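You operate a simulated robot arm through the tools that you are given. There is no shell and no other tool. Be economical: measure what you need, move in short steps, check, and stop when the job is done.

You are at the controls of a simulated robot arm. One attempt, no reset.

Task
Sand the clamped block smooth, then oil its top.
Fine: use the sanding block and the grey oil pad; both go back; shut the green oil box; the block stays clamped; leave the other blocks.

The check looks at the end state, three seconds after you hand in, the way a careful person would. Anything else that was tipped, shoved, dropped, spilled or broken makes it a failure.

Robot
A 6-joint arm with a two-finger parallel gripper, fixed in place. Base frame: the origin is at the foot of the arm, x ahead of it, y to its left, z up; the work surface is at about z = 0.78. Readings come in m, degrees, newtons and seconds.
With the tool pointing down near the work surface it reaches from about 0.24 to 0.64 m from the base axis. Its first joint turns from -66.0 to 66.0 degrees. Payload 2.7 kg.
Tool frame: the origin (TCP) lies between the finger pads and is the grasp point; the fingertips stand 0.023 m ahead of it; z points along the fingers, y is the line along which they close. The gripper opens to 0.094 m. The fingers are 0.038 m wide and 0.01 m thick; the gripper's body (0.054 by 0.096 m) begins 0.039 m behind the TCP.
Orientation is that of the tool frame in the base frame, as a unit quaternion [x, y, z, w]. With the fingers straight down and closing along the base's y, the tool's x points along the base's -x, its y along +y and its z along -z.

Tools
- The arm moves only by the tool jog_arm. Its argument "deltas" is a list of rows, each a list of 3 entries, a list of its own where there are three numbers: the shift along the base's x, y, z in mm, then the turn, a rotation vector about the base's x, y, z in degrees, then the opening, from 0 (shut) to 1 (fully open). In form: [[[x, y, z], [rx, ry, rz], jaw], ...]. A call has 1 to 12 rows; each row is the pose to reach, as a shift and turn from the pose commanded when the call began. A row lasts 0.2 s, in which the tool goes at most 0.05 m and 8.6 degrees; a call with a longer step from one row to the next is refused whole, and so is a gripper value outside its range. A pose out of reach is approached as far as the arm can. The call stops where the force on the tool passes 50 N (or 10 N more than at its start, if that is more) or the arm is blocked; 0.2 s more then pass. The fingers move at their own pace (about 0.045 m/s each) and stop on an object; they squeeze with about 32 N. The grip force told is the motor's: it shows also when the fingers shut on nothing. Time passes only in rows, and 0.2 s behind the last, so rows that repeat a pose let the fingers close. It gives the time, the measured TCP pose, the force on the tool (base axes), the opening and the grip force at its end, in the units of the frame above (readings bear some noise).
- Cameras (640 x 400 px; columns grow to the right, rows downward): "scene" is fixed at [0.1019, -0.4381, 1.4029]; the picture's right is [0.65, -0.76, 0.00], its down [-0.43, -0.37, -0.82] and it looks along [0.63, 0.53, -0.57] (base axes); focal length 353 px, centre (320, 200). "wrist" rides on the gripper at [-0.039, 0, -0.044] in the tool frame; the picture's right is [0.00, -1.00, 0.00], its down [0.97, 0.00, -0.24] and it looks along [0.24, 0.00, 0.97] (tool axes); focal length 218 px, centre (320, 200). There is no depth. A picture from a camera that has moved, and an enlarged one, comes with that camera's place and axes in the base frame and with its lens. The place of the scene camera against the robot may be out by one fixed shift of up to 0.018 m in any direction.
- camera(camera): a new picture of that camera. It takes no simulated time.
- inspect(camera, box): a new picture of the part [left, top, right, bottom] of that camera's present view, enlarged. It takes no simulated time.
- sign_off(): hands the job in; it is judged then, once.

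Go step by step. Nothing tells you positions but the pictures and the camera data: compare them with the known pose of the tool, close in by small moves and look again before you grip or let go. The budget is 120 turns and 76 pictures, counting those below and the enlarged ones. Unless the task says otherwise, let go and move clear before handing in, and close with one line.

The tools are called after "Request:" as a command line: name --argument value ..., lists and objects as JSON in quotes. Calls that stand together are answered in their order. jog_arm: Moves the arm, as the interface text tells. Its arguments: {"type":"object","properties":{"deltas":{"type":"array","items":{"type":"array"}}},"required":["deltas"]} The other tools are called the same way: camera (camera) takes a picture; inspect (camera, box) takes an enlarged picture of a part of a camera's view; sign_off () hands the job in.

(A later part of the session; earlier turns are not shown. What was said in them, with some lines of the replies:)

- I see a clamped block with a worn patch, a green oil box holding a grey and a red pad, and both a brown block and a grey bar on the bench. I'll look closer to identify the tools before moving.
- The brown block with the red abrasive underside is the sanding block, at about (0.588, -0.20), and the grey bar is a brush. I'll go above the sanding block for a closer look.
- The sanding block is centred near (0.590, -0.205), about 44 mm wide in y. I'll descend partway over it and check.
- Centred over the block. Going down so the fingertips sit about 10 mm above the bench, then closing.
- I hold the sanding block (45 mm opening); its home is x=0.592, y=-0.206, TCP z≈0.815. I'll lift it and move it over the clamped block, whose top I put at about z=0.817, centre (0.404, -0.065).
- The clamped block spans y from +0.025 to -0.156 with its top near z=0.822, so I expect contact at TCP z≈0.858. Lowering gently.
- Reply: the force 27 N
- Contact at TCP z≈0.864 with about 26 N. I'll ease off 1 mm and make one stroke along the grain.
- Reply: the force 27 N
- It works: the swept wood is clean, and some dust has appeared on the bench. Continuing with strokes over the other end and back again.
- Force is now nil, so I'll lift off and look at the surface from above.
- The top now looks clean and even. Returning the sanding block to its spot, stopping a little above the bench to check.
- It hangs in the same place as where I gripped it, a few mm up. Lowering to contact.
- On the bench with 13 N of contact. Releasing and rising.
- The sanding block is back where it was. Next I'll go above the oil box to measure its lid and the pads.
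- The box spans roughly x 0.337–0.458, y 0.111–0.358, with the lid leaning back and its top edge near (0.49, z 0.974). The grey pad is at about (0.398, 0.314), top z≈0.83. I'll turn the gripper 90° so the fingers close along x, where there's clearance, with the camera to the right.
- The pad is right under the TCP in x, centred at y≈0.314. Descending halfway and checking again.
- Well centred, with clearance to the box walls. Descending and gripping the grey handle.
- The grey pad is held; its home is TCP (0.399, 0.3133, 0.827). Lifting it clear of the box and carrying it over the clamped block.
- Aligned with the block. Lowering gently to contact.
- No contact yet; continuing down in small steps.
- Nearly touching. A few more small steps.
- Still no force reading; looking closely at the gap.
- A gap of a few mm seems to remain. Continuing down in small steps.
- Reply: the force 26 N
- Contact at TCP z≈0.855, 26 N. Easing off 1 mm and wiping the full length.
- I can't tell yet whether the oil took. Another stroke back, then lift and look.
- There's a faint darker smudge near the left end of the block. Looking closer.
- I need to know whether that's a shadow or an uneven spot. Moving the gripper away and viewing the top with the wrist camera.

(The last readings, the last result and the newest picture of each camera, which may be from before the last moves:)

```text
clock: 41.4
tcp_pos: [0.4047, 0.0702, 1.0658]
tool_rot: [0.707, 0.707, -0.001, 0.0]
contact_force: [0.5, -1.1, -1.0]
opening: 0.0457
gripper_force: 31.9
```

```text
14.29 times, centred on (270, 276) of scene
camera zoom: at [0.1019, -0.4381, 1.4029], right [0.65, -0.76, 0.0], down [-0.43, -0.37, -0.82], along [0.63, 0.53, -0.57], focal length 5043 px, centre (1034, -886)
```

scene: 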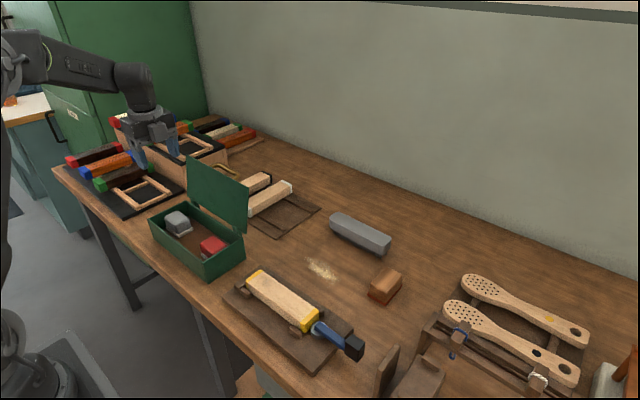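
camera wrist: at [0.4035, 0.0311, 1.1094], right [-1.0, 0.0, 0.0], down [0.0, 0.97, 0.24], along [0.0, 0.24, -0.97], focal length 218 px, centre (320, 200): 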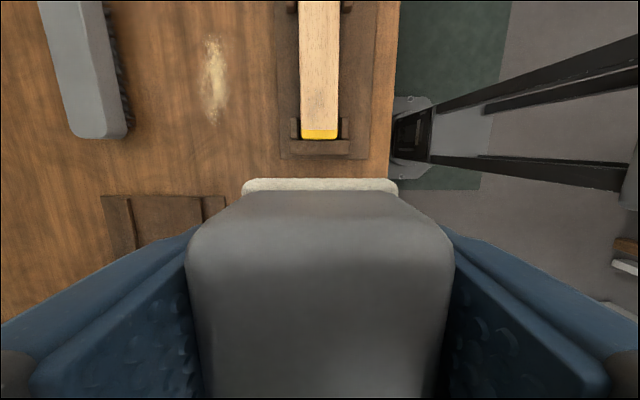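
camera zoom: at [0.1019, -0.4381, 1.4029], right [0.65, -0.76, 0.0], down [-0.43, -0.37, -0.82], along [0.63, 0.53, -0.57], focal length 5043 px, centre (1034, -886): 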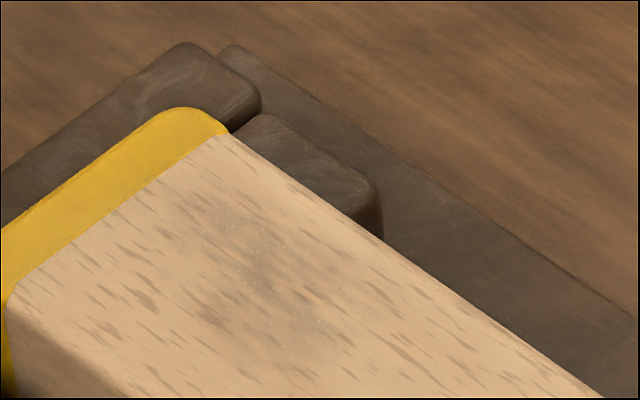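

A faint patch shows near y≈-0.02 that was not there after sanding, so it may be the oil mark from where the pad last sat. I'll wipe the full length again and compare.

Request:
jog_arm --deltas '[[[0, -30, -40], [0, 0, 0], 0.2], [[0, -60, -80], [0, 0, 0], 0.2], [[0, -80, -125], [0, 0, 0], 0.2], [[0, -80, -170], [0, 0, 0], 0.2], [[0, -80, -195], [0, 0, 0], 0.2], [[0, -80, -204], [0, 0, 0], 0.2], [[0, -80, -208], [0, 0, 0], 0.2], [[0, -80, -210], [0, 0, 0], 0.2], [[0, -80, -210], [0, 0, 0], 0.2]]'

```text
clock: 43.4
tcp_pos: [0.4044, -0.0102, 0.8546]
tool_rot: [0.706, 0.708, -0.001, 0.0]
contact_force: [0.3, 0.5, -1.1]
opening: 0.0456
gripper_force: 31.8
```

Request:
jog_arm --deltas '[[[0, 0, -1], [0, 0, 0], 0.2], [[0, 0, -2], [0, 0, 0], 0.2], [[0, 0, -2], [0, 0, 0], 0.2]]'

```text
clock: 44.2
tcp_pos: [0.4039, -0.0101, 0.8543]
tool_rot: [0.706, 0.708, 0.0, 0.001]
contact_force: [-8.7, -0.4, 30.6]
opening: 0.0458
gripper_force: 32.0
```

Good contact, 30 N. Wiping the whole length down and back.

Request:
jog_arm --deltas '[[[0, 8, 0], [0, 0, 0], 0.2], [[0, -10, 0], [0, 0, 0], 0.2], [[0, -28, 0], [0, 0, 0], 0.2], [[0, -46, 0], [0, 0, 0], 0.2], [[0, -64, 0], [0, 0, 0], 0.2], [[0, -82, 0], [0, 0, 0], 0.2], [[0, -100, 0], [0, 0, 0], 0.2], [[0, -112, 0], [0, 0, 0], 0.2], [[0, -94, 0], [0, 0, 0], 0.2], [[0, -76, 0], [0, 0, 0], 0.2], [[0, -58, 0], [0, 0, 0], 0.2], [[0, -40, 0], [0, 0, 0], 0.2]]'

Request:
inspect --camera "scene" --box '[240, 255, 330, 330]'

```text
clock: 46.8
tcp_pos: [0.4042, -0.0504, 0.8538]
tool_rot: [0.707, 0.707, 0.0, 0.002]
contact_force: [1.3, -9.0, 21.5]
opening: 0.0457
gripper_force: 32.2
```

```text
5.33 times, centred on (285, 292) of scene
camera zoom: at [0.1017, -0.4383, 1.4028], right [0.65, -0.76, 0.0], down [-0.43, -0.37, -0.82], along [0.63, 0.53, -0.57], focal length 1883 px, centre (507, -293)
```

zoom: 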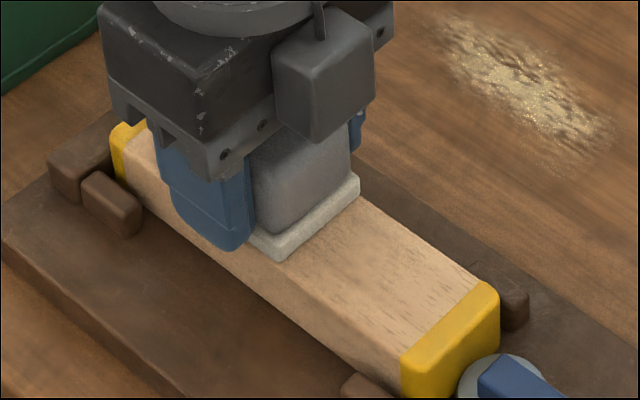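

Request:
jog_arm --deltas '[[[0, 18, 0], [0, 0, 0], 0.2], [[0, 36, 0], [0, 0, 0], 0.2], [[0, 48, 0], [0, 0, 0], 0.2], [[0, 30, 0], [0, 0, 0], 0.2], [[0, 10, 0], [0, 0, 0], 0.2], [[0, -10, 0], [0, 0, 0], 0.2], [[0, -30, 0], [0, 0, 0], 0.2], [[0, -50, 0], [0, 0, 0], 0.2], [[0, -70, 0], [0, 0, 0], 0.2], [[0, -70, 40], [0, 0, 0], 0.2], [[40, -70, 75], [0, 0, 0], 0.2], [[80, -70, 100], [0, 0, 0], 0.2]]'

Request:
inspect --camera "scene" --box '[240, 255, 330, 330]'

```text
refused: row 11 steps farther than a row can; nothing moved
```

```text
5.33 times, centred on (285, 292) of scene
camera zoom: at [0.1017, -0.4383, 1.4028], right [0.65, -0.76, 0.0], down [-0.43, -0.37, -0.82], along [0.63, 0.53, -0.57], focal length 1883 px, centre (507, -293)
```

zoom: 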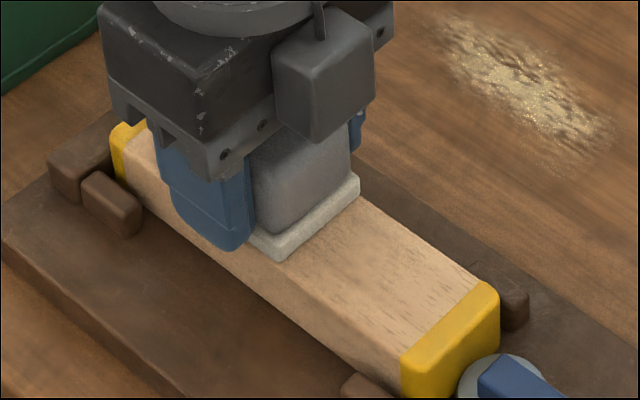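

The move was refused for one overlong step; I'll repeat it with shorter steps.

Request:
jog_arm --deltas '[[[0, 18, 0], [0, 0, 0], 0.2], [[0, 36, 0], [0, 0, 0], 0.2], [[0, 48, 0], [0, 0, 0], 0.2], [[0, 30, 0], [0, 0, 0], 0.2], [[0, 10, 0], [0, 0, 0], 0.2], [[0, -10, 0], [0, 0, 0], 0.2], [[0, -30, 0], [0, 0, 0], 0.2], [[0, -50, 0], [0, 0, 0], 0.2], [[0, -70, 0], [0, 0, 0], 0.2], [[0, -70, 40], [0, 0, 0], 0.2], [[30, -70, 70], [0, 0, 0], 0.2], [[70, -70, 90], [0, 0, 0], 0.2]]'

Request:
inspect --camera "scene" --box '[240, 255, 330, 330]'

```text
clock: 49.4
tcp_pos: [0.4736, -0.1197, 0.9429]
tool_rot: [0.707, 0.707, -0.002, 0.0]
contact_force: [-0.5, 0.0, -1.7]
opening: 0.0453
gripper_force: 32.0
```

```text
5.33 times, centred on (285, 292) of scene
camera zoom: at [0.1019, -0.4381, 1.4029], right [0.65, -0.76, 0.0], down [-0.43, -0.37, -0.82], along [0.63, 0.53, -0.57], focal length 1883 px, centre (507, -293)
```

zoom: 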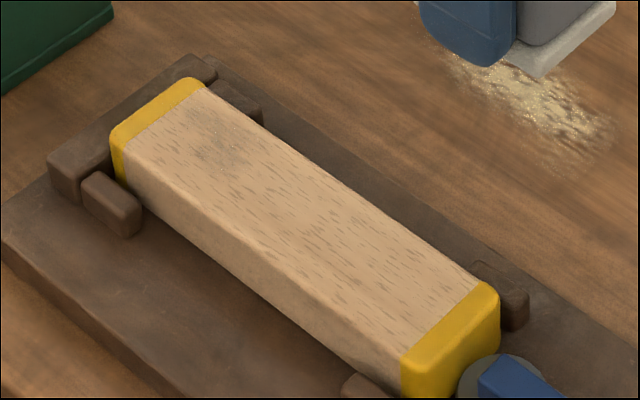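

The smudge persists, so I want a close wrist view of it before deciding.

Request:
jog_arm --deltas '[[[-20, 45, 10], [0, 0, 0], 0.2], [[-40, 90, 10], [0, 0, 0], 0.2], [[-60, 130, 10], [0, 0, 0], 0.2], [[-70, 155, 10], [0, 0, 0], 0.2], [[-70, 155, 10], [0, 0, 0], 0.2]]'

Request:
inspect --camera "wrist" --box '[220, 0, 420, 185]'

```text
refused: row 1 steps farther than a row can; nothing moved
```

```text
2.16 times, centred on (320, 92) of wrist
camera zoom: at [0.4727, -0.1591, 0.987], right [-1.0, 0.0, 0.0], down [0.0, 0.97, 0.24], along [0.0, 0.24, -0.97], focal length 472 px, centre (320, 432)
```

zoom: 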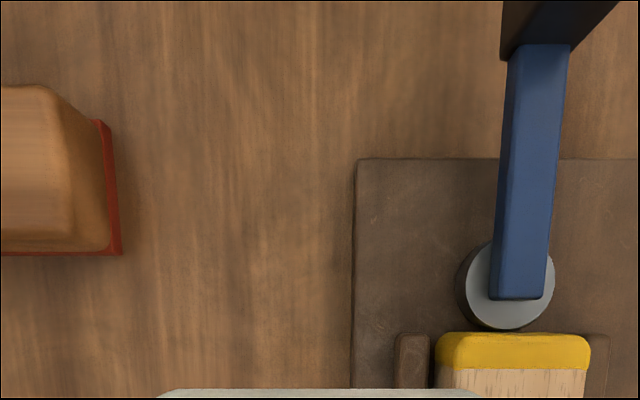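

Request:
jog_arm --deltas '[[[-18, 40, 5], [0, 0, 0], 0.2], [[-36, 80, 10], [0, 0, 0], 0.2], [[-54, 120, 10], [0, 0, 0], 0.2], [[-70, 155, 10], [0, 0, 0], 0.2], [[-70, 155, 10], [0, 0, 0], 0.2]]'

Request:
inspect --camera "wrist" --box '[220, 0, 420, 185]'

```text
clock: 50.6
tcp_pos: [0.4026, 0.037, 0.9541]
tool_rot: [0.707, 0.707, -0.002, 0.0]
contact_force: [-0.3, -0.4, -0.2]
opening: 0.0457
gripper_force: 32.2
```

```text
2.16 times, centred on (320, 92) of wrist
camera zoom: at [0.4025, -0.0029, 0.9973], right [-1.0, 0.0, 0.0], down [0.0, 0.97, 0.24], along [0.0, 0.24, -0.97], focal length 472 px, centre (320, 432)
```

zoom: 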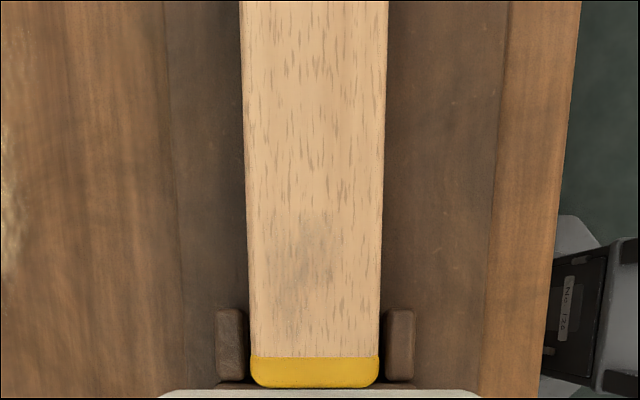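

The flecked grain shows the oil took over the whole length, but a faint residue of the original rough patch remains near y≈-0.02. My first sanding lost pressure there. I'll put the pad back, sand that end properly and oil it again.

Request:
jog_arm --deltas '[[[0, 45, 0], [0, 0, 0], 0.2], [[0, 90, 0], [0, 0, 0], 0.2], [[0, 135, 0], [0, 0, 0], 0.2], [[-1, 180, 0], [0, 0, 0], 0.2], [[-2, 225, 0], [0, 0, 0], 0.2], [[-3, 262, 0], [0, 0, 0], 0.2], [[-3, 276, 0], [0, 0, 0], 0.2], [[-3, 276, -40], [0, 0, 0], 0.2], [[-3, 276, -80], [0, 0, 0], 0.2], [[-3, 276, -112], [0, 0, 0], 0.2], [[-3, 276, -118], [0, 0, 0], 0.2]]'

Request:
camera --camera "wrist"

```text
clock: 53.0
tcp_pos: [0.4013, 0.3112, 0.8348]
tool_rot: [0.708, 0.707, -0.001, -0.001]
contact_force: [0.1, -0.9, -0.3]
opening: 0.0456
gripper_force: 32.1
```

```text
27 pictures are left
camera wrist: at [0.4016, 0.2718, 0.8781], right [-1.0, 0.0, 0.0], down [0.0, 0.97, 0.24], along [0.0, 0.24, -0.97], focal length 218 px, centre (320, 200)
```

wrist: 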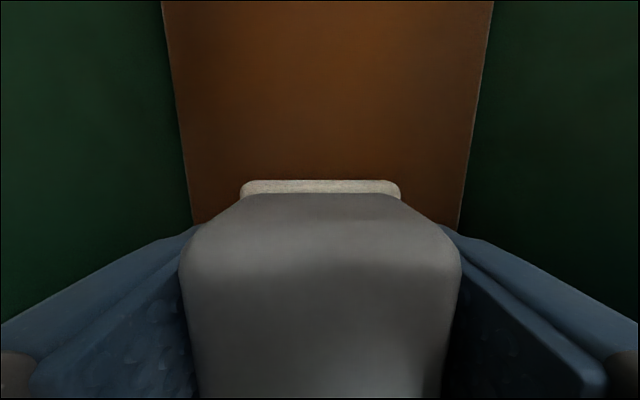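

The pad is inside the box over its spot. Lowering to contact.

Request:
jog_arm --deltas '[[[-2, 2, -3], [0, 0, 0], 0.2], [[-2, 2, -6], [0, 0, 0], 0.2], [[-2, 2, -8], [0, 0, 0], 0.2], [[-2, 2, -8], [0, 0, 0], 0.2]]'

```text
clock: 54.0
tcp_pos: [0.4008, 0.3127, 0.8279]
tool_rot: [0.706, 0.708, -0.001, 0.001]
contact_force: [0.9, 0.5, -1.1]
opening: 0.0456
gripper_force: 32.1
```

Request:
jog_arm --deltas '[[[-1, 1, -1], [0, 0, 0], 0.2], [[-1, 1, -2], [0, 0, 0], 0.2], [[-1, 1, -3], [0, 0, 0], 0.2], [[-1, 1, -3], [0, 0, 0], 0.2]]'

```text
clock: 55.0
tcp_pos: [0.3992, 0.3152, 0.824]
tool_rot: [0.707, 0.707, -0.001, 0.001]
contact_force: [-4.8, -0.4, 7.4]
opening: 0.0454
gripper_force: 31.8
```

On the floor of the box. Releasing and rising straight up.

Request:
jog_arm --deltas '[[[0, 0, 0], [0, 0, 0], 0.7], [[0, 0, 0], [0, 0, 0], 0.7], [[0, 0, 0], [0, 0, 0], 0.7], [[0, 0, 40], [0, 0, 0], 0.7], [[0, 0, 85], [0, 0, 0], 0.7], [[0, 0, 130], [0, 0, 0], 0.7], [[0, 0, 175], [0, 0, 0], 0.7], [[0, -40, 195], [0, 0, 8], 0.7], [[10, -70, 195], [0, 0, 16], 0.7], [[20, -100, 195], [0, 0, 24], 0.7], [[30, -140, 195], [0, 0, 32], 0.7], [[40, -180, 195], [0, 0, 40], 0.7]]'

Request:
jog_arm --deltas '[[[10, -40, 0], [0, 0, 8], 0.7], [[25, -80, 0], [0, 0, 16], 0.7], [[40, -120, 0], [0, 0, 24], 0.8], [[55, -160, 0], [0, 0, 32], 0.9], [[75, -200, 0], [0, 0, 40], 0.9], [[95, -240, 0], [0, 0, 48], 0.9], [[115, -280, 0], [0, 0, 50], 0.9], [[135, -320, 0], [0, 0, 50], 0.9], [[152, -341, 0], [0, 0, 50], 0.9], [[152, -341, -45], [0, 0, 50], 0.9], [[152, -341, -90], [0, 0, 50], 0.9], [[152, -341, -130], [0, 0, 50], 0.9]]'

Request:
camera --camera "wrist"

Request:
camera --camera "scene"

```text
clock: 57.6
tcp_pos: [0.4397, 0.1337, 1.0188]
tool_rot: [0.422, 0.906, 0.0, 0.001]
contact_force: [0.0, -0.6, -0.1]
opening: 0.0659
gripper_force: 0.0
```

```text
clock: 60.2
tcp_pos: [0.5909, -0.208, 0.8897]
tool_rot: [-0.001, 1.0, 0.0, 0.001]
contact_force: [-0.3, -0.2, 0.9]
opening: 0.0844
gripper_force: 0.0
```

```text
26 pictures are left
camera wrist: at [0.6293, -0.2085, 0.9335], right [0.0, -1.0, 0.0], down [-0.97, 0.0, 0.24], along [-0.24, 0.0, -0.97], focal length 218 px, centre (320, 200)
```

wrist: 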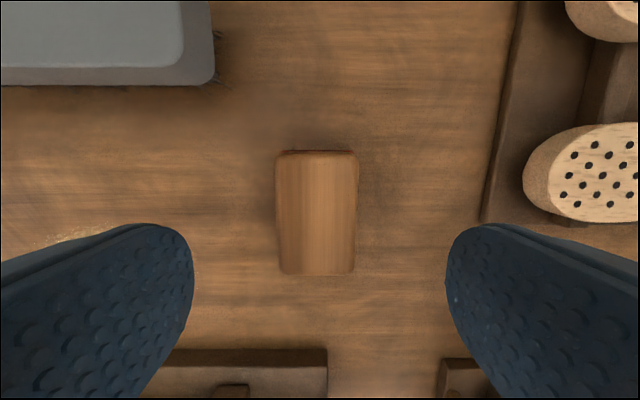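

```text
25 pictures are left
```

scene: 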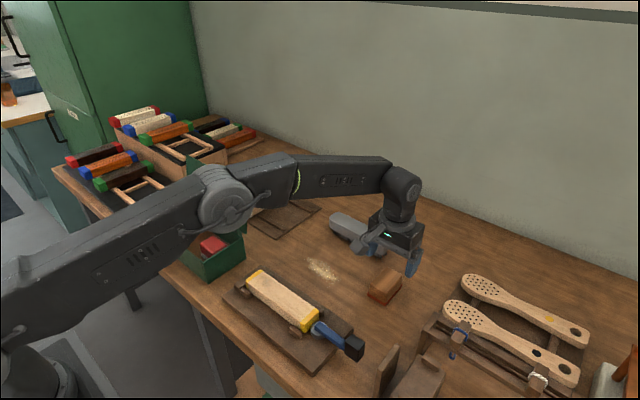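

The sanding block is centred beneath the gripper. Descending and gripping it.

Request:
jog_arm --deltas '[[[1, 1, -35], [0, 0, 0], 0.9], [[1, 1, -60], [0, 0, 0], 0.9], [[1, 1, -74], [0, 0, 0], 0.9], [[1, 1, -74], [0, 0, 0], 0.9], [[1, 1, -74], [0, 0, 0], 0], [[1, 1, -74], [0, 0, 0], 0], [[1, 1, -74], [0, 0, 0], 0], [[1, 1, -74], [0, 0, 0], 0], [[1, 1, -74], [0, 0, 0], 0]]'

```text
clock: 62.2
tcp_pos: [0.5907, -0.205, 0.8171]
tool_rot: [-0.002, 1.0, -0.001, 0.0]
contact_force: [0.0, 0.2, 0.3]
opening: 0.0455
gripper_force: 31.6
```

Gripped. Carrying it to the left end of the clamped block.

Request:
jog_arm --deltas '[[[0, 0, 35], [0, 0, 0], 0], [[0, 0, 75], [0, 0, 0], 0], [[-31, 29, 75], [0, 0, 0], 0], [[-62, 58, 75], [0, 0, 0], 0], [[-93, 87, 75], [0, 0, 0], 0], [[-124, 117, 75], [0, 0, 0], 0], [[-155, 146, 75], [0, 0, 0], 0], [[-184, 175, 75], [0, 0, 0], 0], [[-184, 175, 62], [0, 0, 0], 0], [[-184, 175, 54], [0, 0, 0], 0], [[-184, 175, 51], [0, 0, 0], 0], [[-184, 175, 51], [0, 0, 0], 0]]'

```text
clock: 64.8
tcp_pos: [0.4084, -0.0308, 0.8654]
tool_rot: [0.0, 1.0, -0.001, 0.002]
contact_force: [0.4, -0.5, -1.4]
opening: 0.0454
gripper_force: 32.4
```

Request:
jog_arm --deltas '[[[0, 0, -1], [0, 0, 0], 0], [[0, 0, -2], [0, 0, 0], 0], [[0, 0, -3], [0, 0, 0], 0], [[0, 0, -3], [0, 0, 0], 0]]'

```text
clock: 65.8
tcp_pos: [0.4077, -0.0305, 0.8639]
tool_rot: [0.0, 1.0, -0.001, 0.001]
contact_force: [-9.1, 1.4, 28.9]
opening: 0.0454
gripper_force: 32.1
```

29 N of contact. Short strokes over the left end, keeping the pressure.

Request:
jog_arm --deltas '[[[0, 15, 0], [0, 0, 0], 0], [[0, 30, 0], [0, 0, 0], 0], [[0, 15, 0], [0, 0, 0], 0], [[0, 0, 0], [0, 0, 0], 0], [[0, -15, 0], [0, 0, 0], 0], [[0, -30, 0], [0, 0, 0], 0], [[0, -15, 0], [0, 0, 0], 0], [[0, 0, 0], [0, 0, 0], 0], [[0, 15, 0], [0, 0, 0], 0], [[0, 30, 0], [0, 0, 0], 0], [[0, 15, 0], [0, 0, 0], 0], [[0, 0, 0], [0, 0, 0], 0]]'

```text
clock: 68.4
tcp_pos: [0.4067, -0.0297, 0.863]
tool_rot: [-0.001, 1.0, -0.001, 0.0]
contact_force: [-0.1, 5.8, 10.0]
opening: 0.0457
gripper_force: 31.9
```

Pressure has dropped to 10 N because the block crept in the grip. I'll add 1 mm and sweep the whole length, to the right end and back.

Request:
jog_arm --deltas '[[[0, 15, -1.5], [0, 0, 0], 0], [[0, 28, -1.5], [0, 0, 0], 0], [[0, 10, -1.5], [0, 0, 0], 0], [[0, -10, -1.5], [0, 0, 0], 0], [[0, -30, -1.5], [0, 0, 0], 0], [[0, -50, -1.5], [0, 0, 0], 0], [[0, -70, -1.5], [0, 0, 0], 0], [[0, -88, -1.5], [0, 0, 0], 0], [[0, -70, -1.5], [0, 0, 0], 0], [[0, -50, -1.5], [0, 0, 0], 0], [[0, -30, -1.5], [0, 0, 0], 0], [[0, -15, -1.5], [0, 0, 0], 0]]'

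Request:
jog_arm --deltas '[[[0, 15, 0], [0, 0, 0], 0], [[0, 30, 0], [0, 0, 0], 0], [[0, 40, 0], [0, 0, 0], 0], [[0, 25, 0], [0, 0, 0], 0], [[0, 10, 0], [0, 0, 0], 0], [[0, -10, 0], [0, 0, 0], 0], [[0, -30, 0], [0, 0, 0], 0], [[0, -50, 0], [0, 0, 0], 0], [[0, -70, 0], [0, 0, 0], 0], [[0, -70, 40], [0, 0, 0], 0], [[30, -70, 75], [0, 0, 0], 0], [[70, -70, 90], [0, 0, 0], 0]]'

Request:
inspect --camera "scene" --box '[240, 255, 330, 330]'

```text
clock: 71.0
tcp_pos: [0.4084, -0.0462, 0.8614]
tool_rot: [0.0, 1.0, -0.001, 0.003]
contact_force: [0.5, -13.1, 28.9]
opening: 0.0454
gripper_force: 31.7
```

```text
clock: 73.6
tcp_pos: [0.4773, -0.1159, 0.9511]
tool_rot: [-0.001, 1.0, 0.0, 0.0]
contact_force: [0.7, -0.3, -0.3]
opening: 0.0455
gripper_force: 32.9
```

```text
5.33 times, centred on (285, 292) of scene
camera zoom: at [0.1019, -0.4381, 1.4029], right [0.65, -0.76, 0.0], down [-0.43, -0.37, -0.82], along [0.63, 0.53, -0.57], focal length 1883 px, centre (507, -293)
```

zoom: 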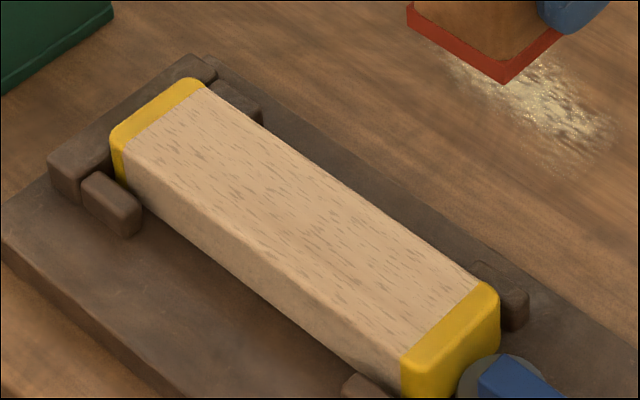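

The top is now even with no residue. Returning the sanding block to its spot.

Request:
jog_arm --deltas '[[[30, -24, 0], [0, 0, 0], 0], [[60, -48, 0], [0, 0, 0], 0], [[90, -72, -20], [0, 0, 0], 0], [[114, -90, -50], [0, 0, 0], 0], [[114, -90, -90], [0, 0, 0], 0], [[114, -90, -120], [0, 0, 0], 0], [[114, -90, -130], [0, 0, 0], 0], [[114, -90, -134], [0, 0, 0], 0], [[114, -90, -134], [0, 0, 0], 0]]'

```text
clock: 75.6
tcp_pos: [0.5918, -0.2071, 0.8167]
tool_rot: [-0.001, 1.0, -0.001, 0.002]
contact_force: [0.1, -0.4, -1.1]
opening: 0.0453
gripper_force: 31.8
```

Request:
jog_arm --deltas '[[[0, 0, -2], [0, 0, 0], 0], [[0, 0, -4], [0, 0, 0], 0], [[0, 0, -5], [0, 0, 0], 0], [[0, 0, -5], [0, 0, 0], 0]]'

```text
clock: 76.6
tcp_pos: [0.5921, -0.2078, 0.8141]
tool_rot: [0.0, 1.0, -0.001, 0.003]
contact_force: [-3.3, -0.8, 10.3]
opening: 0.0452
gripper_force: 32.2
```

Resting on the bench. Releasing, rising and heading back to the oil box with the gripper turned.

Request:
jog_arm --deltas '[[[0, 0, 1], [0, 0, 0], 0.9], [[0, 0, 1], [0, 0, 0], 0.9], [[0, 0, 1], [0, 0, 0], 0.9], [[0, 0, 1], [0, 0, 0], 0.9], [[0, 0, 40], [0, 0, 0], 0.9], [[0, 0, 85], [0, 0, 0], 0.9], [[0, 0, 130], [0, 0, 0], 0.9], [[0, 0, 170], [0, 0, 0], 0.9], [[-15, 40, 190], [0, 0, -8], 0.9], [[-30, 80, 205], [0, 0, -16], 0.8], [[-45, 120, 205], [0, 0, -24], 0.7], [[-60, 160, 205], [0, 0, -32], 0.7]]'

Request:
jog_arm --deltas '[[[-15, 40, 0], [0, 0, -8], 0.7], [[-30, 80, 0], [0, 0, -16], 0.7], [[-45, 120, 0], [0, 0, -24], 0.7], [[-60, 160, 0], [0, 0, -32], 0.7], [[-75, 200, 0], [0, 0, -40], 0.7], [[-90, 240, 0], [0, 0, -48], 0.7], [[-105, 280, 0], [0, 0, -56], 0.7], [[-120, 320, 0], [0, 0, -58], 0.7], [[-133, 362, 0], [0, 0, -58], 0.7], [[-133, 362, -45], [0, 0, -58], 0.7], [[-133, 362, -90], [0, 0, -58], 0.7], [[-133, 362, -130], [0, 0, -58], 0.7]]'

Request:
camera --camera "wrist"

```text
clock: 79.2
tcp_pos: [0.5316, -0.0471, 1.0175]
tool_rot: [0.277, 0.961, 0.0, 0.001]
contact_force: [0.8, 0.3, -0.2]
opening: 0.066
gripper_force: 0.0
```

```text
clock: 81.8
tcp_pos: [0.395, 0.3152, 0.8859]
tool_rot: [0.707, 0.707, 0.0, 0.001]
contact_force: [-0.7, -0.6, 0.3]
opening: 0.066
gripper_force: 0.0
```

```text
23 pictures are left
camera wrist: at [0.3943, 0.2759, 0.9293], right [-1.0, 0.0, 0.0], down [0.0, 0.97, 0.24], along [0.0, 0.24, -0.97], focal length 218 px, centre (320, 200)
```

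wrist: 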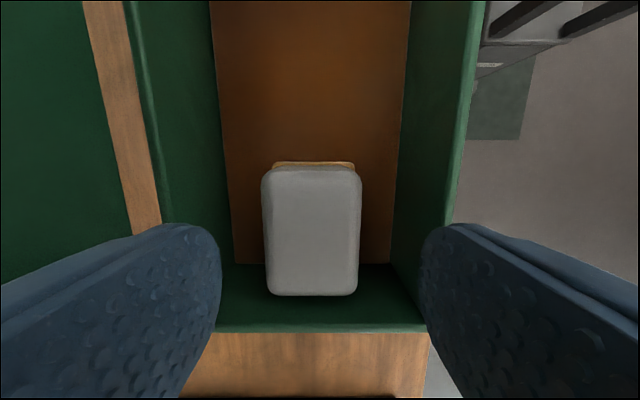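

The pad is centred at x≈0.398, and its felt is now amber, so pressing it on the box floor wetted it. It was pale and probably dry on the first wipe. Gripping it.

Request:
jog_arm --deltas '[[[4, -1, -30], [0, 0, 0], 0.7], [[4, -1, -50], [0, 0, 0], 0.7], [[4, -1, -61], [0, 0, 0], 0.7], [[4, -1, -61], [0, 0, 0], 0.7], [[4, -1, -61], [0, 0, 0], 0.2], [[4, -1, -61], [0, 0, 0], 0.2], [[4, -1, -61], [0, 0, 0], 0.2], [[4, -1, -61], [0, 0, 0], 0.2]]'

Request:
inspect --camera "scene" --box '[140, 190, 260, 290]'

```text
clock: 83.6
tcp_pos: [0.4019, 0.3132, 0.8263]
tool_rot: [0.707, 0.708, -0.001, 0.001]
contact_force: [0.2, -0.3, -0.3]
opening: 0.0458
gripper_force: 31.7
```

```text
4.00 times, centred on (200, 240) of scene
camera zoom: at [0.102, -0.4381, 1.4029], right [0.65, -0.76, 0.0], down [-0.43, -0.37, -0.82], along [0.63, 0.53, -0.57], focal length 1412 px, centre (800, 40)
```

zoom: 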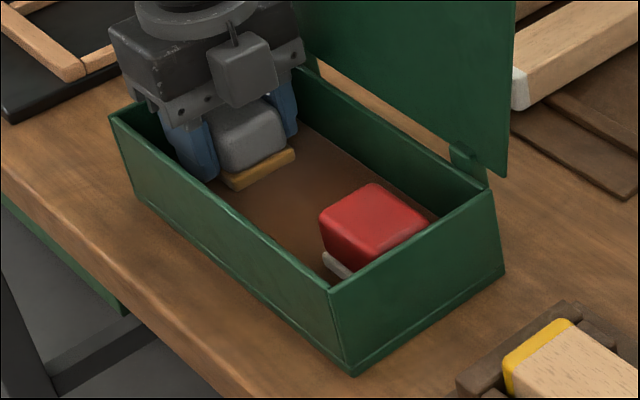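

The felt is clearly loaded with oil now. Carrying it to the clamped block.

Request:
jog_arm --deltas '[[[0, 0, 40], [0, 0, 0], 0.2], [[0, 0, 85], [0, 0, 0], 0.2], [[0, -5, 95], [0, 0, 0], 0.2], [[0, -50, 95], [0, 0, 0], 0.2], [[0, -95, 95], [0, 0, 0], 0.2], [[0, -140, 95], [0, 0, 0], 0.2], [[2, -185, 95], [0, 0, 0], 0.2], [[4, -230, 95], [0, 0, 0], 0.2], [[6, -275, 85], [0, 0, 0], 0.2], [[7, -320, 70], [0, 0, 0], 0.2], [[7, -335, 45], [0, 0, 0], 0.2], [[7, -335, 33], [0, 0, 0], 0.2]]'

Request:
jog_arm --deltas '[[[0, 0, -1], [0, 0, 0], 0.2], [[0, 0, -2], [0, 0, 0], 0.2], [[0, 0, -3], [0, 0, 0], 0.2], [[0, 0, -3], [0, 0, 0], 0.2]]'

```text
clock: 86.2
tcp_pos: [0.4112, -0.0213, 0.8597]
tool_rot: [0.707, 0.708, 0.0, 0.0]
contact_force: [-0.2, -0.1, -0.5]
opening: 0.0455
gripper_force: 32.4
```

```text
clock: 87.2
tcp_pos: [0.4112, -0.0212, 0.8558]
tool_rot: [0.706, 0.708, -0.002, 0.0]
contact_force: [-0.4, 0.0, -0.9]
opening: 0.0455
gripper_force: 31.5
```

Request:
jog_arm --deltas '[[[-5, 0, 0], [0, 0, 0], 0.2], [[-5, 0, -1], [0, 0, 0], 0.2], [[-5, 0, -2], [0, 0, 0], 0.2], [[-5, 0, -3], [0, 0, 0], 0.2], [[-5, 0, -3], [0, 0, 0], 0.2]]'

```text
clock: 88.4
tcp_pos: [0.4068, -0.0207, 0.8554]
tool_rot: [0.707, 0.707, 0.0, 0.001]
contact_force: [-11.0, 0.5, 31.5]
opening: 0.0456
gripper_force: 32.5
```

Contact at 31 N. Wiping the full length down and back.

Request:
jog_arm --deltas '[[[0, 16, 0.5], [0, 0, 0], 0.2], [[0, 0, 0.5], [0, 0, 0], 0.2], [[0, -18, 0.5], [0, 0, 0], 0.2], [[0, -36, 0.5], [0, 0, 0], 0.2], [[0, -54, 0.5], [0, 0, 0], 0.2], [[0, -72, 0.5], [0, 0, 0], 0.2], [[0, -90, 0.5], [0, 0, 0], 0.2], [[0, -102, 0.5], [0, 0, 0], 0.2], [[0, -84, 0.5], [0, 0, 0], 0.2], [[0, -66, 0.5], [0, 0, 0], 0.2], [[0, -48, 0.5], [0, 0, 0], 0.2], [[0, -30, 0], [0, 0, 0], 0.2]]'

Request:
inspect --camera "scene" --box '[240, 255, 330, 330]'

```text
clock: 91.0
tcp_pos: [0.4071, -0.0491, 0.855]
tool_rot: [0.707, 0.707, 0.0, 0.001]
contact_force: [1.6, -10.8, 24.0]
opening: 0.0457
gripper_force: 32.9
```

```text
5.33 times, centred on (285, 292) of scene
camera zoom: at [0.1016, -0.4384, 1.4028], right [0.65, -0.76, 0.0], down [-0.43, -0.37, -0.82], along [0.63, 0.53, -0.57], focal length 1883 px, centre (507, -293)
```

zoom: 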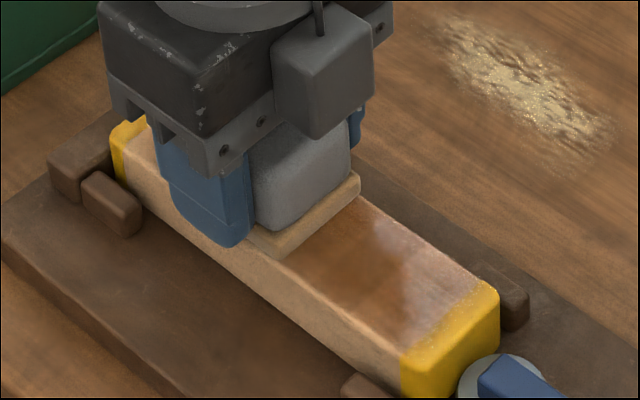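

The oil is plainly visible now. One more full pass for evenness, then lift and look.

Request:
jog_arm --deltas '[[[0, 15, 0], [0, 0, 0], 0.2], [[0, 30, 0], [0, 0, 0], 0.2], [[0, 45, 0], [0, 0, 0], 0.2], [[0, 28, 0], [0, 0, 0], 0.2], [[0, 10, 0], [0, 0, 0], 0.2], [[0, -10, 0], [0, 0, 0], 0.2], [[0, -28, 0], [0, 0, 0], 0.2], [[0, -46, 0], [0, 0, 0], 0.2], [[0, -72, 0], [0, 0, 0], 0.2], [[0, -72, 40], [0, 0, 0], 0.2], [[30, -72, 75], [0, 0, 0], 0.2], [[70, -72, 90], [0, 0, 0], 0.2]]'

Request:
inspect --camera "scene" --box '[240, 245, 350, 330]'

```text
clock: 93.6
tcp_pos: [0.4731, -0.1221, 0.9452]
tool_rot: [0.707, 0.707, -0.001, 0.0]
contact_force: [0.5, -0.4, -0.8]
opening: 0.0454
gripper_force: 31.5
```

```text
4.71 times, centred on (295, 288) of scene
camera zoom: at [0.1019, -0.4381, 1.4029], right [0.65, -0.76, 0.0], down [-0.43, -0.37, -0.82], along [0.63, 0.53, -0.57], focal length 1661 px, centre (438, -212)
```

zoom: 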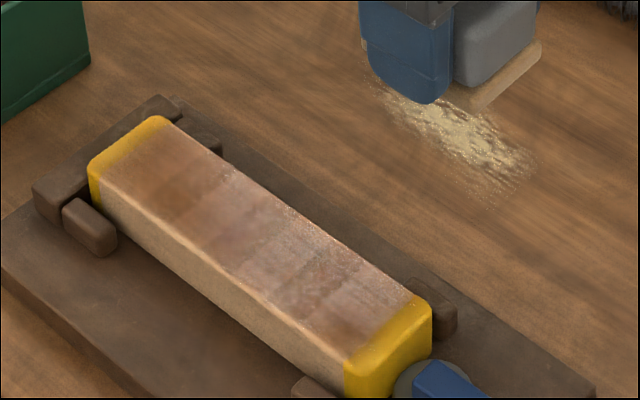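

The whole top looks oiled; checking coverage from above on the way back.

Request:
jog_arm --deltas '[[[-18, 40, 20], [0, 0, 0], 0.2], [[-36, 80, 40], [0, 0, 0], 0.2], [[-54, 120, 60], [0, 0, 0], 0.2], [[-68, 160, 80], [0, 0, 0], 0.2], [[-68, 190, 105], [0, 0, 0], 0.2], [[-68, 190, 120], [0, 0, 0], 0.2]]'

Request:
inspect --camera "wrist" --box '[270, 0, 370, 160]'

Request:
inspect --camera "scene" --box '[240, 255, 330, 330]'

```text
clock: 95.0
tcp_pos: [0.4071, 0.0683, 1.063]
tool_rot: [0.707, 0.707, -0.001, 0.001]
contact_force: [0.5, 0.3, -0.6]
opening: 0.0453
gripper_force: 32.2
```

```text
2.50 times, centred on (320, 80) of wrist
camera zoom: at [0.4058, 0.0297, 1.1071], right [-1.0, 0.0, 0.0], down [0.0, 0.97, 0.24], along [0.0, 0.24, -0.97], focal length 546 px, centre (320, 500)
```

zoom: 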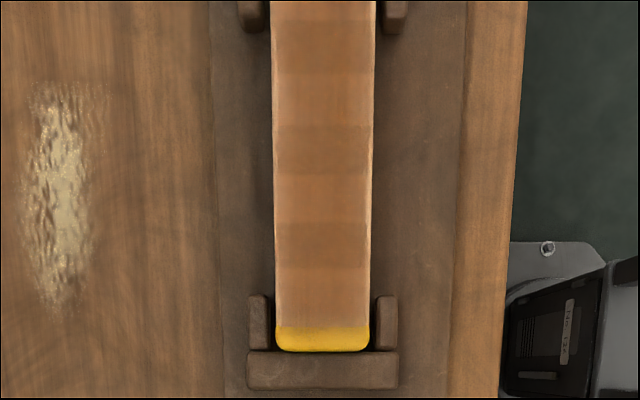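

```text
5.33 times, centred on (285, 292) of scene
camera zoom: at [0.102, -0.4381, 1.4029], right [0.65, -0.76, 0.0], down [-0.43, -0.37, -0.82], along [0.63, 0.53, -0.57], focal length 1883 px, centre (507, -293)
```

zoom: 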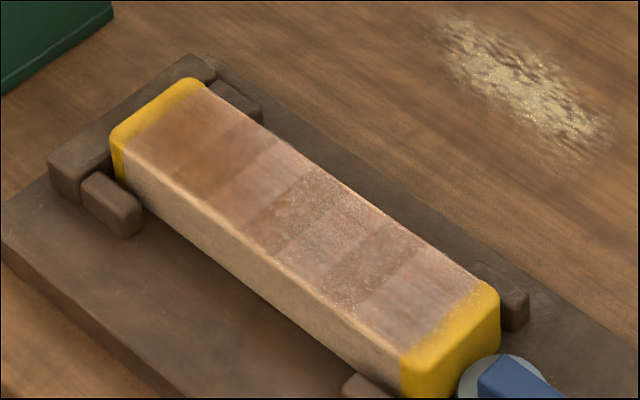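

The whole top is oiled, with slight banding between overlaps. One slow extra pass with finer steps will even it.

Request:
jog_arm --deltas '[[[0, -30, -45], [0, 0, 0], 0.2], [[0, -60, -85], [0, 0, 0], 0.2], [[0, -76, -130], [0, 0, 0], 0.2], [[0, -76, -170], [0, 0, 0], 0.2], [[0, -76, -195], [0, 0, 0], 0.2], [[0, -76, -206], [0, 0, 0], 0.2], [[0, -76, -210], [0, 0, 0], 0.2], [[0, -76, -212], [0, 0, 0], 0.2], [[0, -76, -212], [0, 0, 0], 0.2]]'

```text
refused: row 1 steps farther than a row can; nothing moved
```

Request:
jog_arm --deltas '[[[0, -25, -40], [0, 0, 0], 0.2], [[0, -50, -80], [0, 0, 0], 0.2], [[0, -76, -120], [0, 0, 0], 0.2], [[0, -76, -165], [0, 0, 0], 0.2], [[0, -76, -195], [0, 0, 0], 0.2], [[0, -76, -206], [0, 0, 0], 0.2], [[0, -76, -210], [0, 0, 0], 0.2], [[0, -76, -211], [0, 0, 0], 0.2], [[0, -76, -211], [0, 0, 0], 0.2]]'

```text
clock: 97.0
tcp_pos: [0.4062, -0.0075, 0.8524]
tool_rot: [0.707, 0.707, 0.0, 0.001]
contact_force: [-10.4, 4.8, 31.0]
opening: 0.0458
gripper_force: 32.0
```

Request:
jog_arm --deltas '[[[0, 4, 0], [0, 0, 0], 0.2], [[0, -6, 0], [0, 0, 0], 0.2], [[0, -16, 0], [0, 0, 0], 0.2], [[0, -26, 0], [0, 0, 0], 0.2], [[0, -36, 0], [0, 0, 0], 0.2], [[0, -46, 0], [0, 0, 0], 0.2], [[0, -56, 0], [0, 0, 0], 0.2], [[0, -66, 0], [0, 0, 0], 0.2], [[0, -76, 0], [0, 0, 0], 0.2], [[0, -86, 0], [0, 0, 0], 0.2], [[0, -98, 0], [0, 0, 0], 0.2], [[0, -112, 0], [0, 0, 0], 0.2]]'

Request:
jog_arm --deltas '[[[0, 12, 0], [0, 0, 0], 0.2], [[0, 25, 0], [0, 0, 0], 0.2], [[0, 38, 0], [0, 0, 0], 0.2], [[0, 51, 0], [0, 0, 0], 0.2], [[0, 64, 0], [0, 0, 0], 0.2], [[0, 77, 0], [0, 0, 0], 0.2], [[0, 90, 0], [0, 0, 0], 0.2], [[0, 103, 0], [0, 0, 0], 0.2], [[0, 112, 0], [0, 0, 0], 0.2], [[0, 112, 40], [0, 0, 0], 0.2], [[0, 145, 70], [0, 0, 0], 0.2], [[0, 180, 95], [0, 0, 0], 0.2]]'

Request:
inspect --camera "scene" --box '[240, 255, 330, 330]'

```text
clock: 99.6
tcp_pos: [0.4058, -0.1208, 0.8524]
tool_rot: [0.707, 0.707, -0.001, 0.0]
contact_force: [0.5, 4.2, 9.3]
opening: 0.0452
gripper_force: 32.5
```

```text
clock: 102.2
tcp_pos: [0.4081, 0.0572, 0.9474]
tool_rot: [0.707, 0.707, -0.001, 0.0]
contact_force: [-0.3, -0.5, 0.1]
opening: 0.0455
gripper_force: 32.2
```

```text
5.33 times, centred on (285, 292) of scene
camera zoom: at [0.1019, -0.4382, 1.4029], right [0.65, -0.76, 0.0], down [-0.43, -0.37, -0.82], along [0.63, 0.53, -0.57], focal length 1883 px, centre (507, -293)
```

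zoom: 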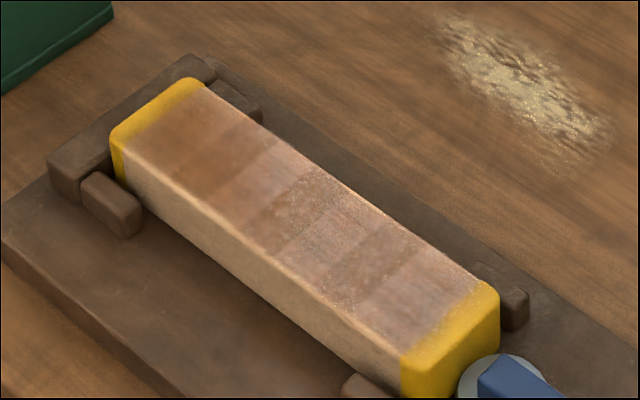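

The finish is unchanged, so it's fully covered. Returning the pad to its place in the box.

Request:
jog_arm --deltas '[[[0, 45, 5], [0, 0, 0], 0.2], [[-2, 90, 5], [0, 0, 0], 0.2], [[-4, 135, 5], [0, 0, 0], 0.2], [[-6, 180, 5], [0, 0, 0], 0.2], [[-8, 222, 5], [0, 0, 0], 0.2], [[-8, 256, 0], [0, 0, 0], 0.2], [[-8, 257, -40], [0, 0, 0], 0.2], [[-8, 257, -80], [0, 0, 0], 0.2], [[-8, 257, -110], [0, 0, 0], 0.2], [[-8, 257, -118], [0, 0, 0], 0.2], [[-8, 257, -118], [0, 0, 0], 0.2]]'

Request:
jog_arm --deltas '[[[0, 0, -2], [0, 0, 0], 0.2], [[0, 0, -4], [0, 0, 0], 0.2], [[0, 0, -5], [0, 0, 0], 0.2], [[0, 0, -5], [0, 0, 0], 0.2]]'

```text
clock: 104.6
tcp_pos: [0.3996, 0.318, 0.8287]
tool_rot: [0.707, 0.707, 0.0, 0.001]
contact_force: [-0.1, -0.5, -1.1]
opening: 0.0456
gripper_force: 32.4
```

```text
clock: 105.6
tcp_pos: [0.4004, 0.3175, 0.8255]
tool_rot: [0.707, 0.708, -0.001, 0.001]
contact_force: [0.5, -0.1, -0.4]
opening: 0.0454
gripper_force: 32.0
```

Request:
jog_arm --deltas '[[[0, -4, 0], [0, 0, 0], 0.2], [[0, -4, -1], [0, 0, 0], 0.2], [[0, -4, -2], [0, 0, 0], 0.2], [[0, -4, -3], [0, 0, 0], 0.2], [[0, -4, -3], [0, 0, 0], 0.2]]'

```text
clock: 106.8
tcp_pos: [0.3983, 0.3134, 0.824]
tool_rot: [0.707, 0.708, 0.0, 0.0]
contact_force: [-9.5, -2.9, 32.1]
opening: 0.0457
gripper_force: 32.9
```

Seated. Releasing, then rising well above the lid.

Request:
jog_arm --deltas '[[[0, 0, 2], [0, 0, 0], 0.2], [[0, 0, 2], [0, 0, 0], 0.7], [[0, 0, 2], [0, 0, 0], 0.7], [[0, 0, 2], [0, 0, 0], 0.7], [[0, 0, 40], [0, 0, 0], 0.7], [[0, 0, 85], [0, 0, 0], 0.7], [[0, 0, 130], [0, 0, 0], 0.7], [[0, 0, 175], [0, 0, 0], 0.5], [[0, 0, 220], [0, 0, 0], 0.2], [[0, 0, 256], [0, 0, 0], 0], [[0, 0, 256], [0, 0, 0], 0]]'

Request:
camera --camera "wrist"

```text
clock: 109.2
tcp_pos: [0.3986, 0.3143, 1.0777]
tool_rot: [0.707, 0.707, -0.002, 0.0]
contact_force: [-0.2, -0.4, 0.8]
opening: 0.0001
gripper_force: 22.4
```

```text
16 pictures are left
camera wrist: at [0.3984, 0.275, 1.1218], right [-1.0, 0.0, 0.0], down [0.0, 0.97, 0.24], along [0.0, 0.24, -0.97], focal length 218 px, centre (320, 200)
```

wrist: 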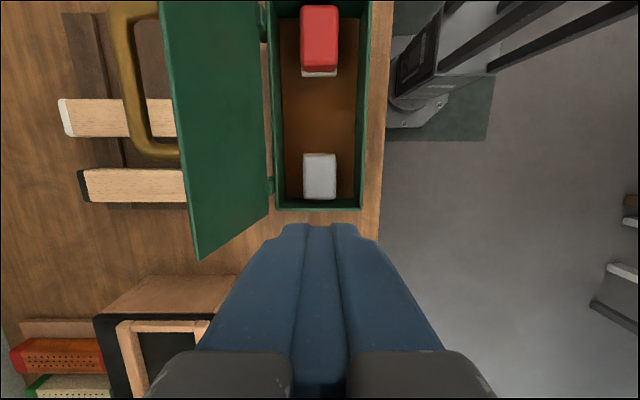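

The brass handle is on the back of the lid, roughly y 0.165–0.285. I'll go behind the lid at its right end, y≈0.132, clear of the handle, with the fingers shut, and push it over from there.

Request:
jog_arm --deltas '[[[28, -36, 0], [0, 0, 0], 0], [[56, -72, 0], [0, 0, 0], 0], [[84, -108, 0], [0, 0, 0], 0], [[112, -144, 0], [0, 0, 0], 0], [[141, -182, 0], [0, 0, 0], 0], [[141, -182, 0], [0, 0, 0], 0]]'

Request:
camera --camera "wrist"

Request:
camera --camera "scene"

```text
clock: 110.6
tcp_pos: [0.5412, 0.1297, 1.0766]
tool_rot: [0.706, 0.708, -0.001, -0.001]
contact_force: [-1.3, 0.4, 0.2]
opening: 0.0
gripper_force: 32.1
```

```text
15 pictures are left
camera wrist: at [0.5405, 0.0901, 1.1201], right [-1.0, 0.0, 0.0], down [0.0, 0.97, 0.24], along [0.0, 0.24, -0.97], focal length 218 px, centre (320, 200)
```

wrist: 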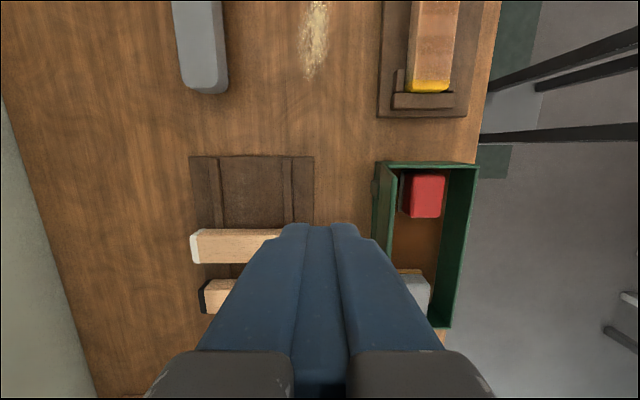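

```text
14 pictures are left
```

scene: 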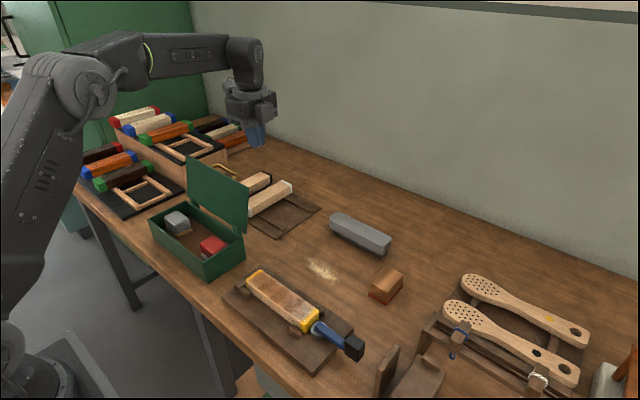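

The lid's right top corner is at about (0.50, 0.112, 0.974), with the fingers clear behind it. Lowering behind the lid.

Request:
jog_arm --deltas '[[[4, 2, -40], [0, 0, 0], 0], [[4, 2, -80], [0, 0, 0], 0], [[4, 2, -112], [0, 0, 0], 0], [[4, 2, -112], [0, 0, 0], 0]]'

Request:
inspect --camera "scene" --box '[140, 90, 320, 260]'

```text
clock: 111.6
tcp_pos: [0.5453, 0.1335, 0.9657]
tool_rot: [0.707, 0.708, 0.0, 0.0]
contact_force: [0.2, -0.5, 1.0]
opening: 0.0
gripper_force: 31.5
```

```text
2.35 times, centred on (230, 175) of scene
camera zoom: at [0.1019, -0.4381, 1.4029], right [0.65, -0.76, 0.0], down [-0.43, -0.37, -0.82], along [0.63, 0.53, -0.57], focal length 831 px, centre (532, 259)
```

zoom: 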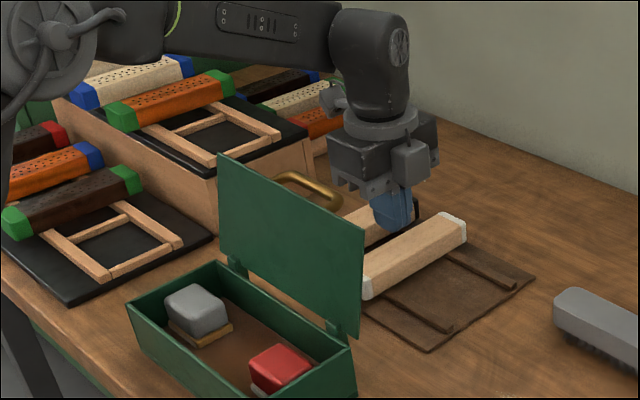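

Clear behind the lid and beside the handle. Pushing toward -x slowly.

Request:
jog_arm --deltas '[[[-10, 0, 0], [0, 0, 0], 0], [[-20, 0, 0], [0, 0, 0], 0], [[-30, 0, 0], [0, 0, 0], 0], [[-38, 0, 0], [0, 0, 0], 0], [[-46, 0, 0], [0, 0, 0], 0], [[-54, 0, 0], [0, 0, 0], 0], [[-62, 0, 0], [0, 0, 0], 0], [[-70, 0, 0], [0, 0, 0], 0]]'

Request:
inspect --camera "scene" --box '[140, 90, 320, 260]'

```text
clock: 113.4
tcp_pos: [0.4734, 0.1331, 0.9669]
tool_rot: [0.707, 0.707, -0.001, 0.001]
contact_force: [0.0, 0.3, 0.4]
opening: 0.0
gripper_force: 31.8
```

```text
2.35 times, centred on (230, 175) of scene
camera zoom: at [0.102, -0.4382, 1.4029], right [0.65, -0.76, 0.0], down [-0.43, -0.37, -0.82], along [0.63, 0.53, -0.57], focal length 831 px, centre (532, 259)
```

zoom: 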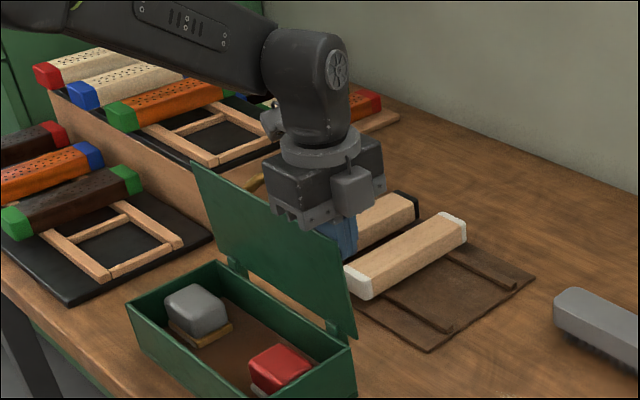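

The lid is coming over. Continuing the push, following its arc down.

Request:
jog_arm --deltas '[[[-10, 0, 0], [0, 0, 0], 0], [[-20, 0, 0], [0, 0, 0], 0], [[-30, 0, -2], [0, 0, 0], 0], [[-40, 0, -5], [0, 0, 0], 0], [[-50, 0, -9], [0, 0, 0], 0], [[-60, 0, -13], [0, 0, 0], 0], [[-60, 0, -13], [0, 0, 0], 0]]'

Request:
inspect --camera "scene" --box '[140, 90, 320, 260]'

```text
clock: 115.0
tcp_pos: [0.4139, 0.1326, 0.9534]
tool_rot: [0.706, 0.708, -0.001, 0.001]
contact_force: [0.2, -0.5, 0.8]
opening: 0.0001
gripper_force: 31.6
```

```text
2.35 times, centred on (230, 175) of scene
camera zoom: at [0.1019, -0.4381, 1.4029], right [0.65, -0.76, 0.0], down [-0.43, -0.37, -0.82], along [0.63, 0.53, -0.57], focal length 831 px, centre (532, 259)
```

zoom: 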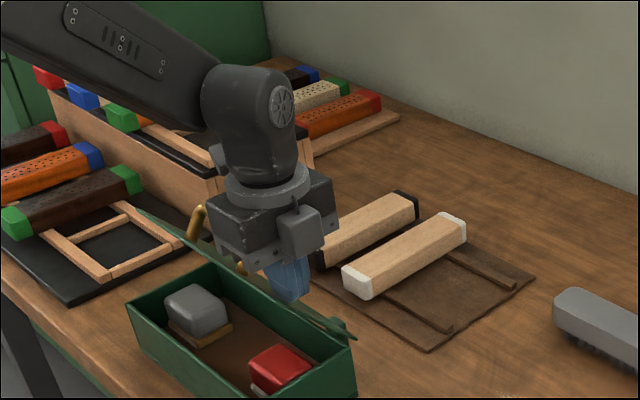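

The lid is past halfway and stays where pushed. Now pressing it down gently toward shut.

Request:
jog_arm --deltas '[[[-10, -2, -10], [0, 0, 0], 0], [[-20, -4, -20], [0, 0, 0], 0], [[-28, -4, -30], [0, 0, 0], 0], [[-34, -4, -40], [0, 0, 0], 0], [[-38, -4, -50], [0, 0, 0], 0], [[-40, -4, -58], [0, 0, 0], 0], [[-40, -4, -64], [0, 0, 0], 0]]'

Request:
inspect --camera "scene" --box '[140, 110, 320, 290]'

```text
clock: 116.6
tcp_pos: [0.3742, 0.1285, 0.887]
tool_rot: [0.706, 0.708, -0.001, 0.001]
contact_force: [-0.2, 0.4, -0.7]
opening: 0.0
gripper_force: 31.8
```

```text
2.22 times, centred on (230, 200) of scene
camera zoom: at [0.1019, -0.4381, 1.4029], right [0.65, -0.76, 0.0], down [-0.43, -0.37, -0.82], along [0.63, 0.53, -0.57], focal length 784 px, centre (520, 200)
```

zoom: 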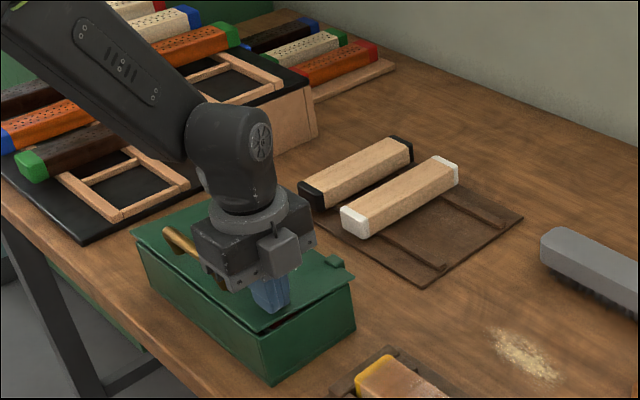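

Nearly shut. Pressing the last bit until I feel resistance.

Request:
jog_arm --deltas '[[[0, 0, -4], [0, 0, 0], 0], [[0, 0, -8], [0, 0, 0], 0], [[0, 0, -12], [0, 0, 0], 0], [[0, 0, -12], [0, 0, 0], 0]]'

```text
clock: 117.6
tcp_pos: [0.3742, 0.1295, 0.8787]
tool_rot: [0.706, 0.708, 0.001, 0.001]
contact_force: [-16.7, -5.9, 47.6]
opening: 0.0
gripper_force: 32.5
```

Firm resistance. Rising clear and checking that it's fully shut.

Request:
jog_arm --deltas '[[[0, 0, 30], [0, 0, 0], 0], [[0, -10, 70], [0, 0, 0], 0], [[0, -20, 110], [0, 0, 0], 0], [[0, -30, 150], [0, 0, 0], 0.3], [[0, -70, 170], [0, 0, 0], 0.3], [[0, -70, 170], [0, 0, 0], 0.3]]'

Request:
inspect --camera "scene" --box '[130, 170, 260, 290]'

Request:
camera --camera "scene"

```text
clock: 119.0
tcp_pos: [0.3722, 0.0585, 1.0465]
tool_rot: [0.706, 0.708, -0.001, -0.001]
contact_force: [0.1, 0.0, -0.6]
opening: 0.0283
gripper_force: 0.1
```

```text
3.33 times, centred on (195, 230) of scene
camera zoom: at [0.1019, -0.4382, 1.4029], right [0.65, -0.76, 0.0], down [-0.43, -0.37, -0.82], along [0.63, 0.53, -0.57], focal length 1177 px, centre (737, 100)
```

zoom: 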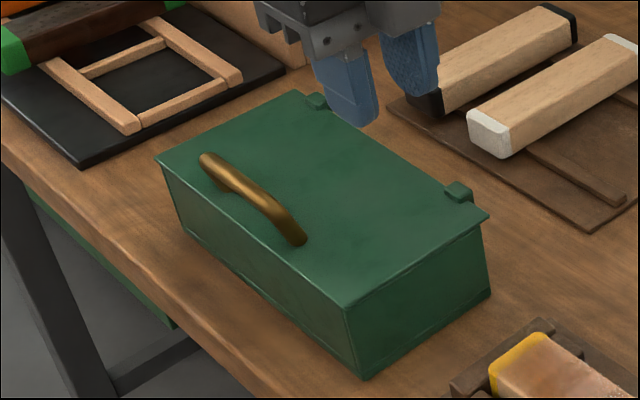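

```text
8 pictures are left
```

scene: 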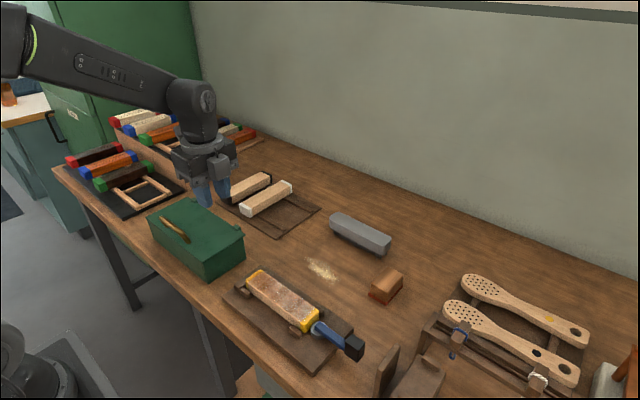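

The green box is shut and in place, with the grey pad inside. The sanding block is back on its spot and the oiled block is still clamped. The gripper is clear, so I'm handing in.

Request:
sign_off

```text
The job is handed in.
```

The clamped block is sanded smooth and its top is oiled. The sanding block and grey pad are back in place, and the oil box is shut. I left the sanding dust on the bench, since sweeping wasn't asked for.
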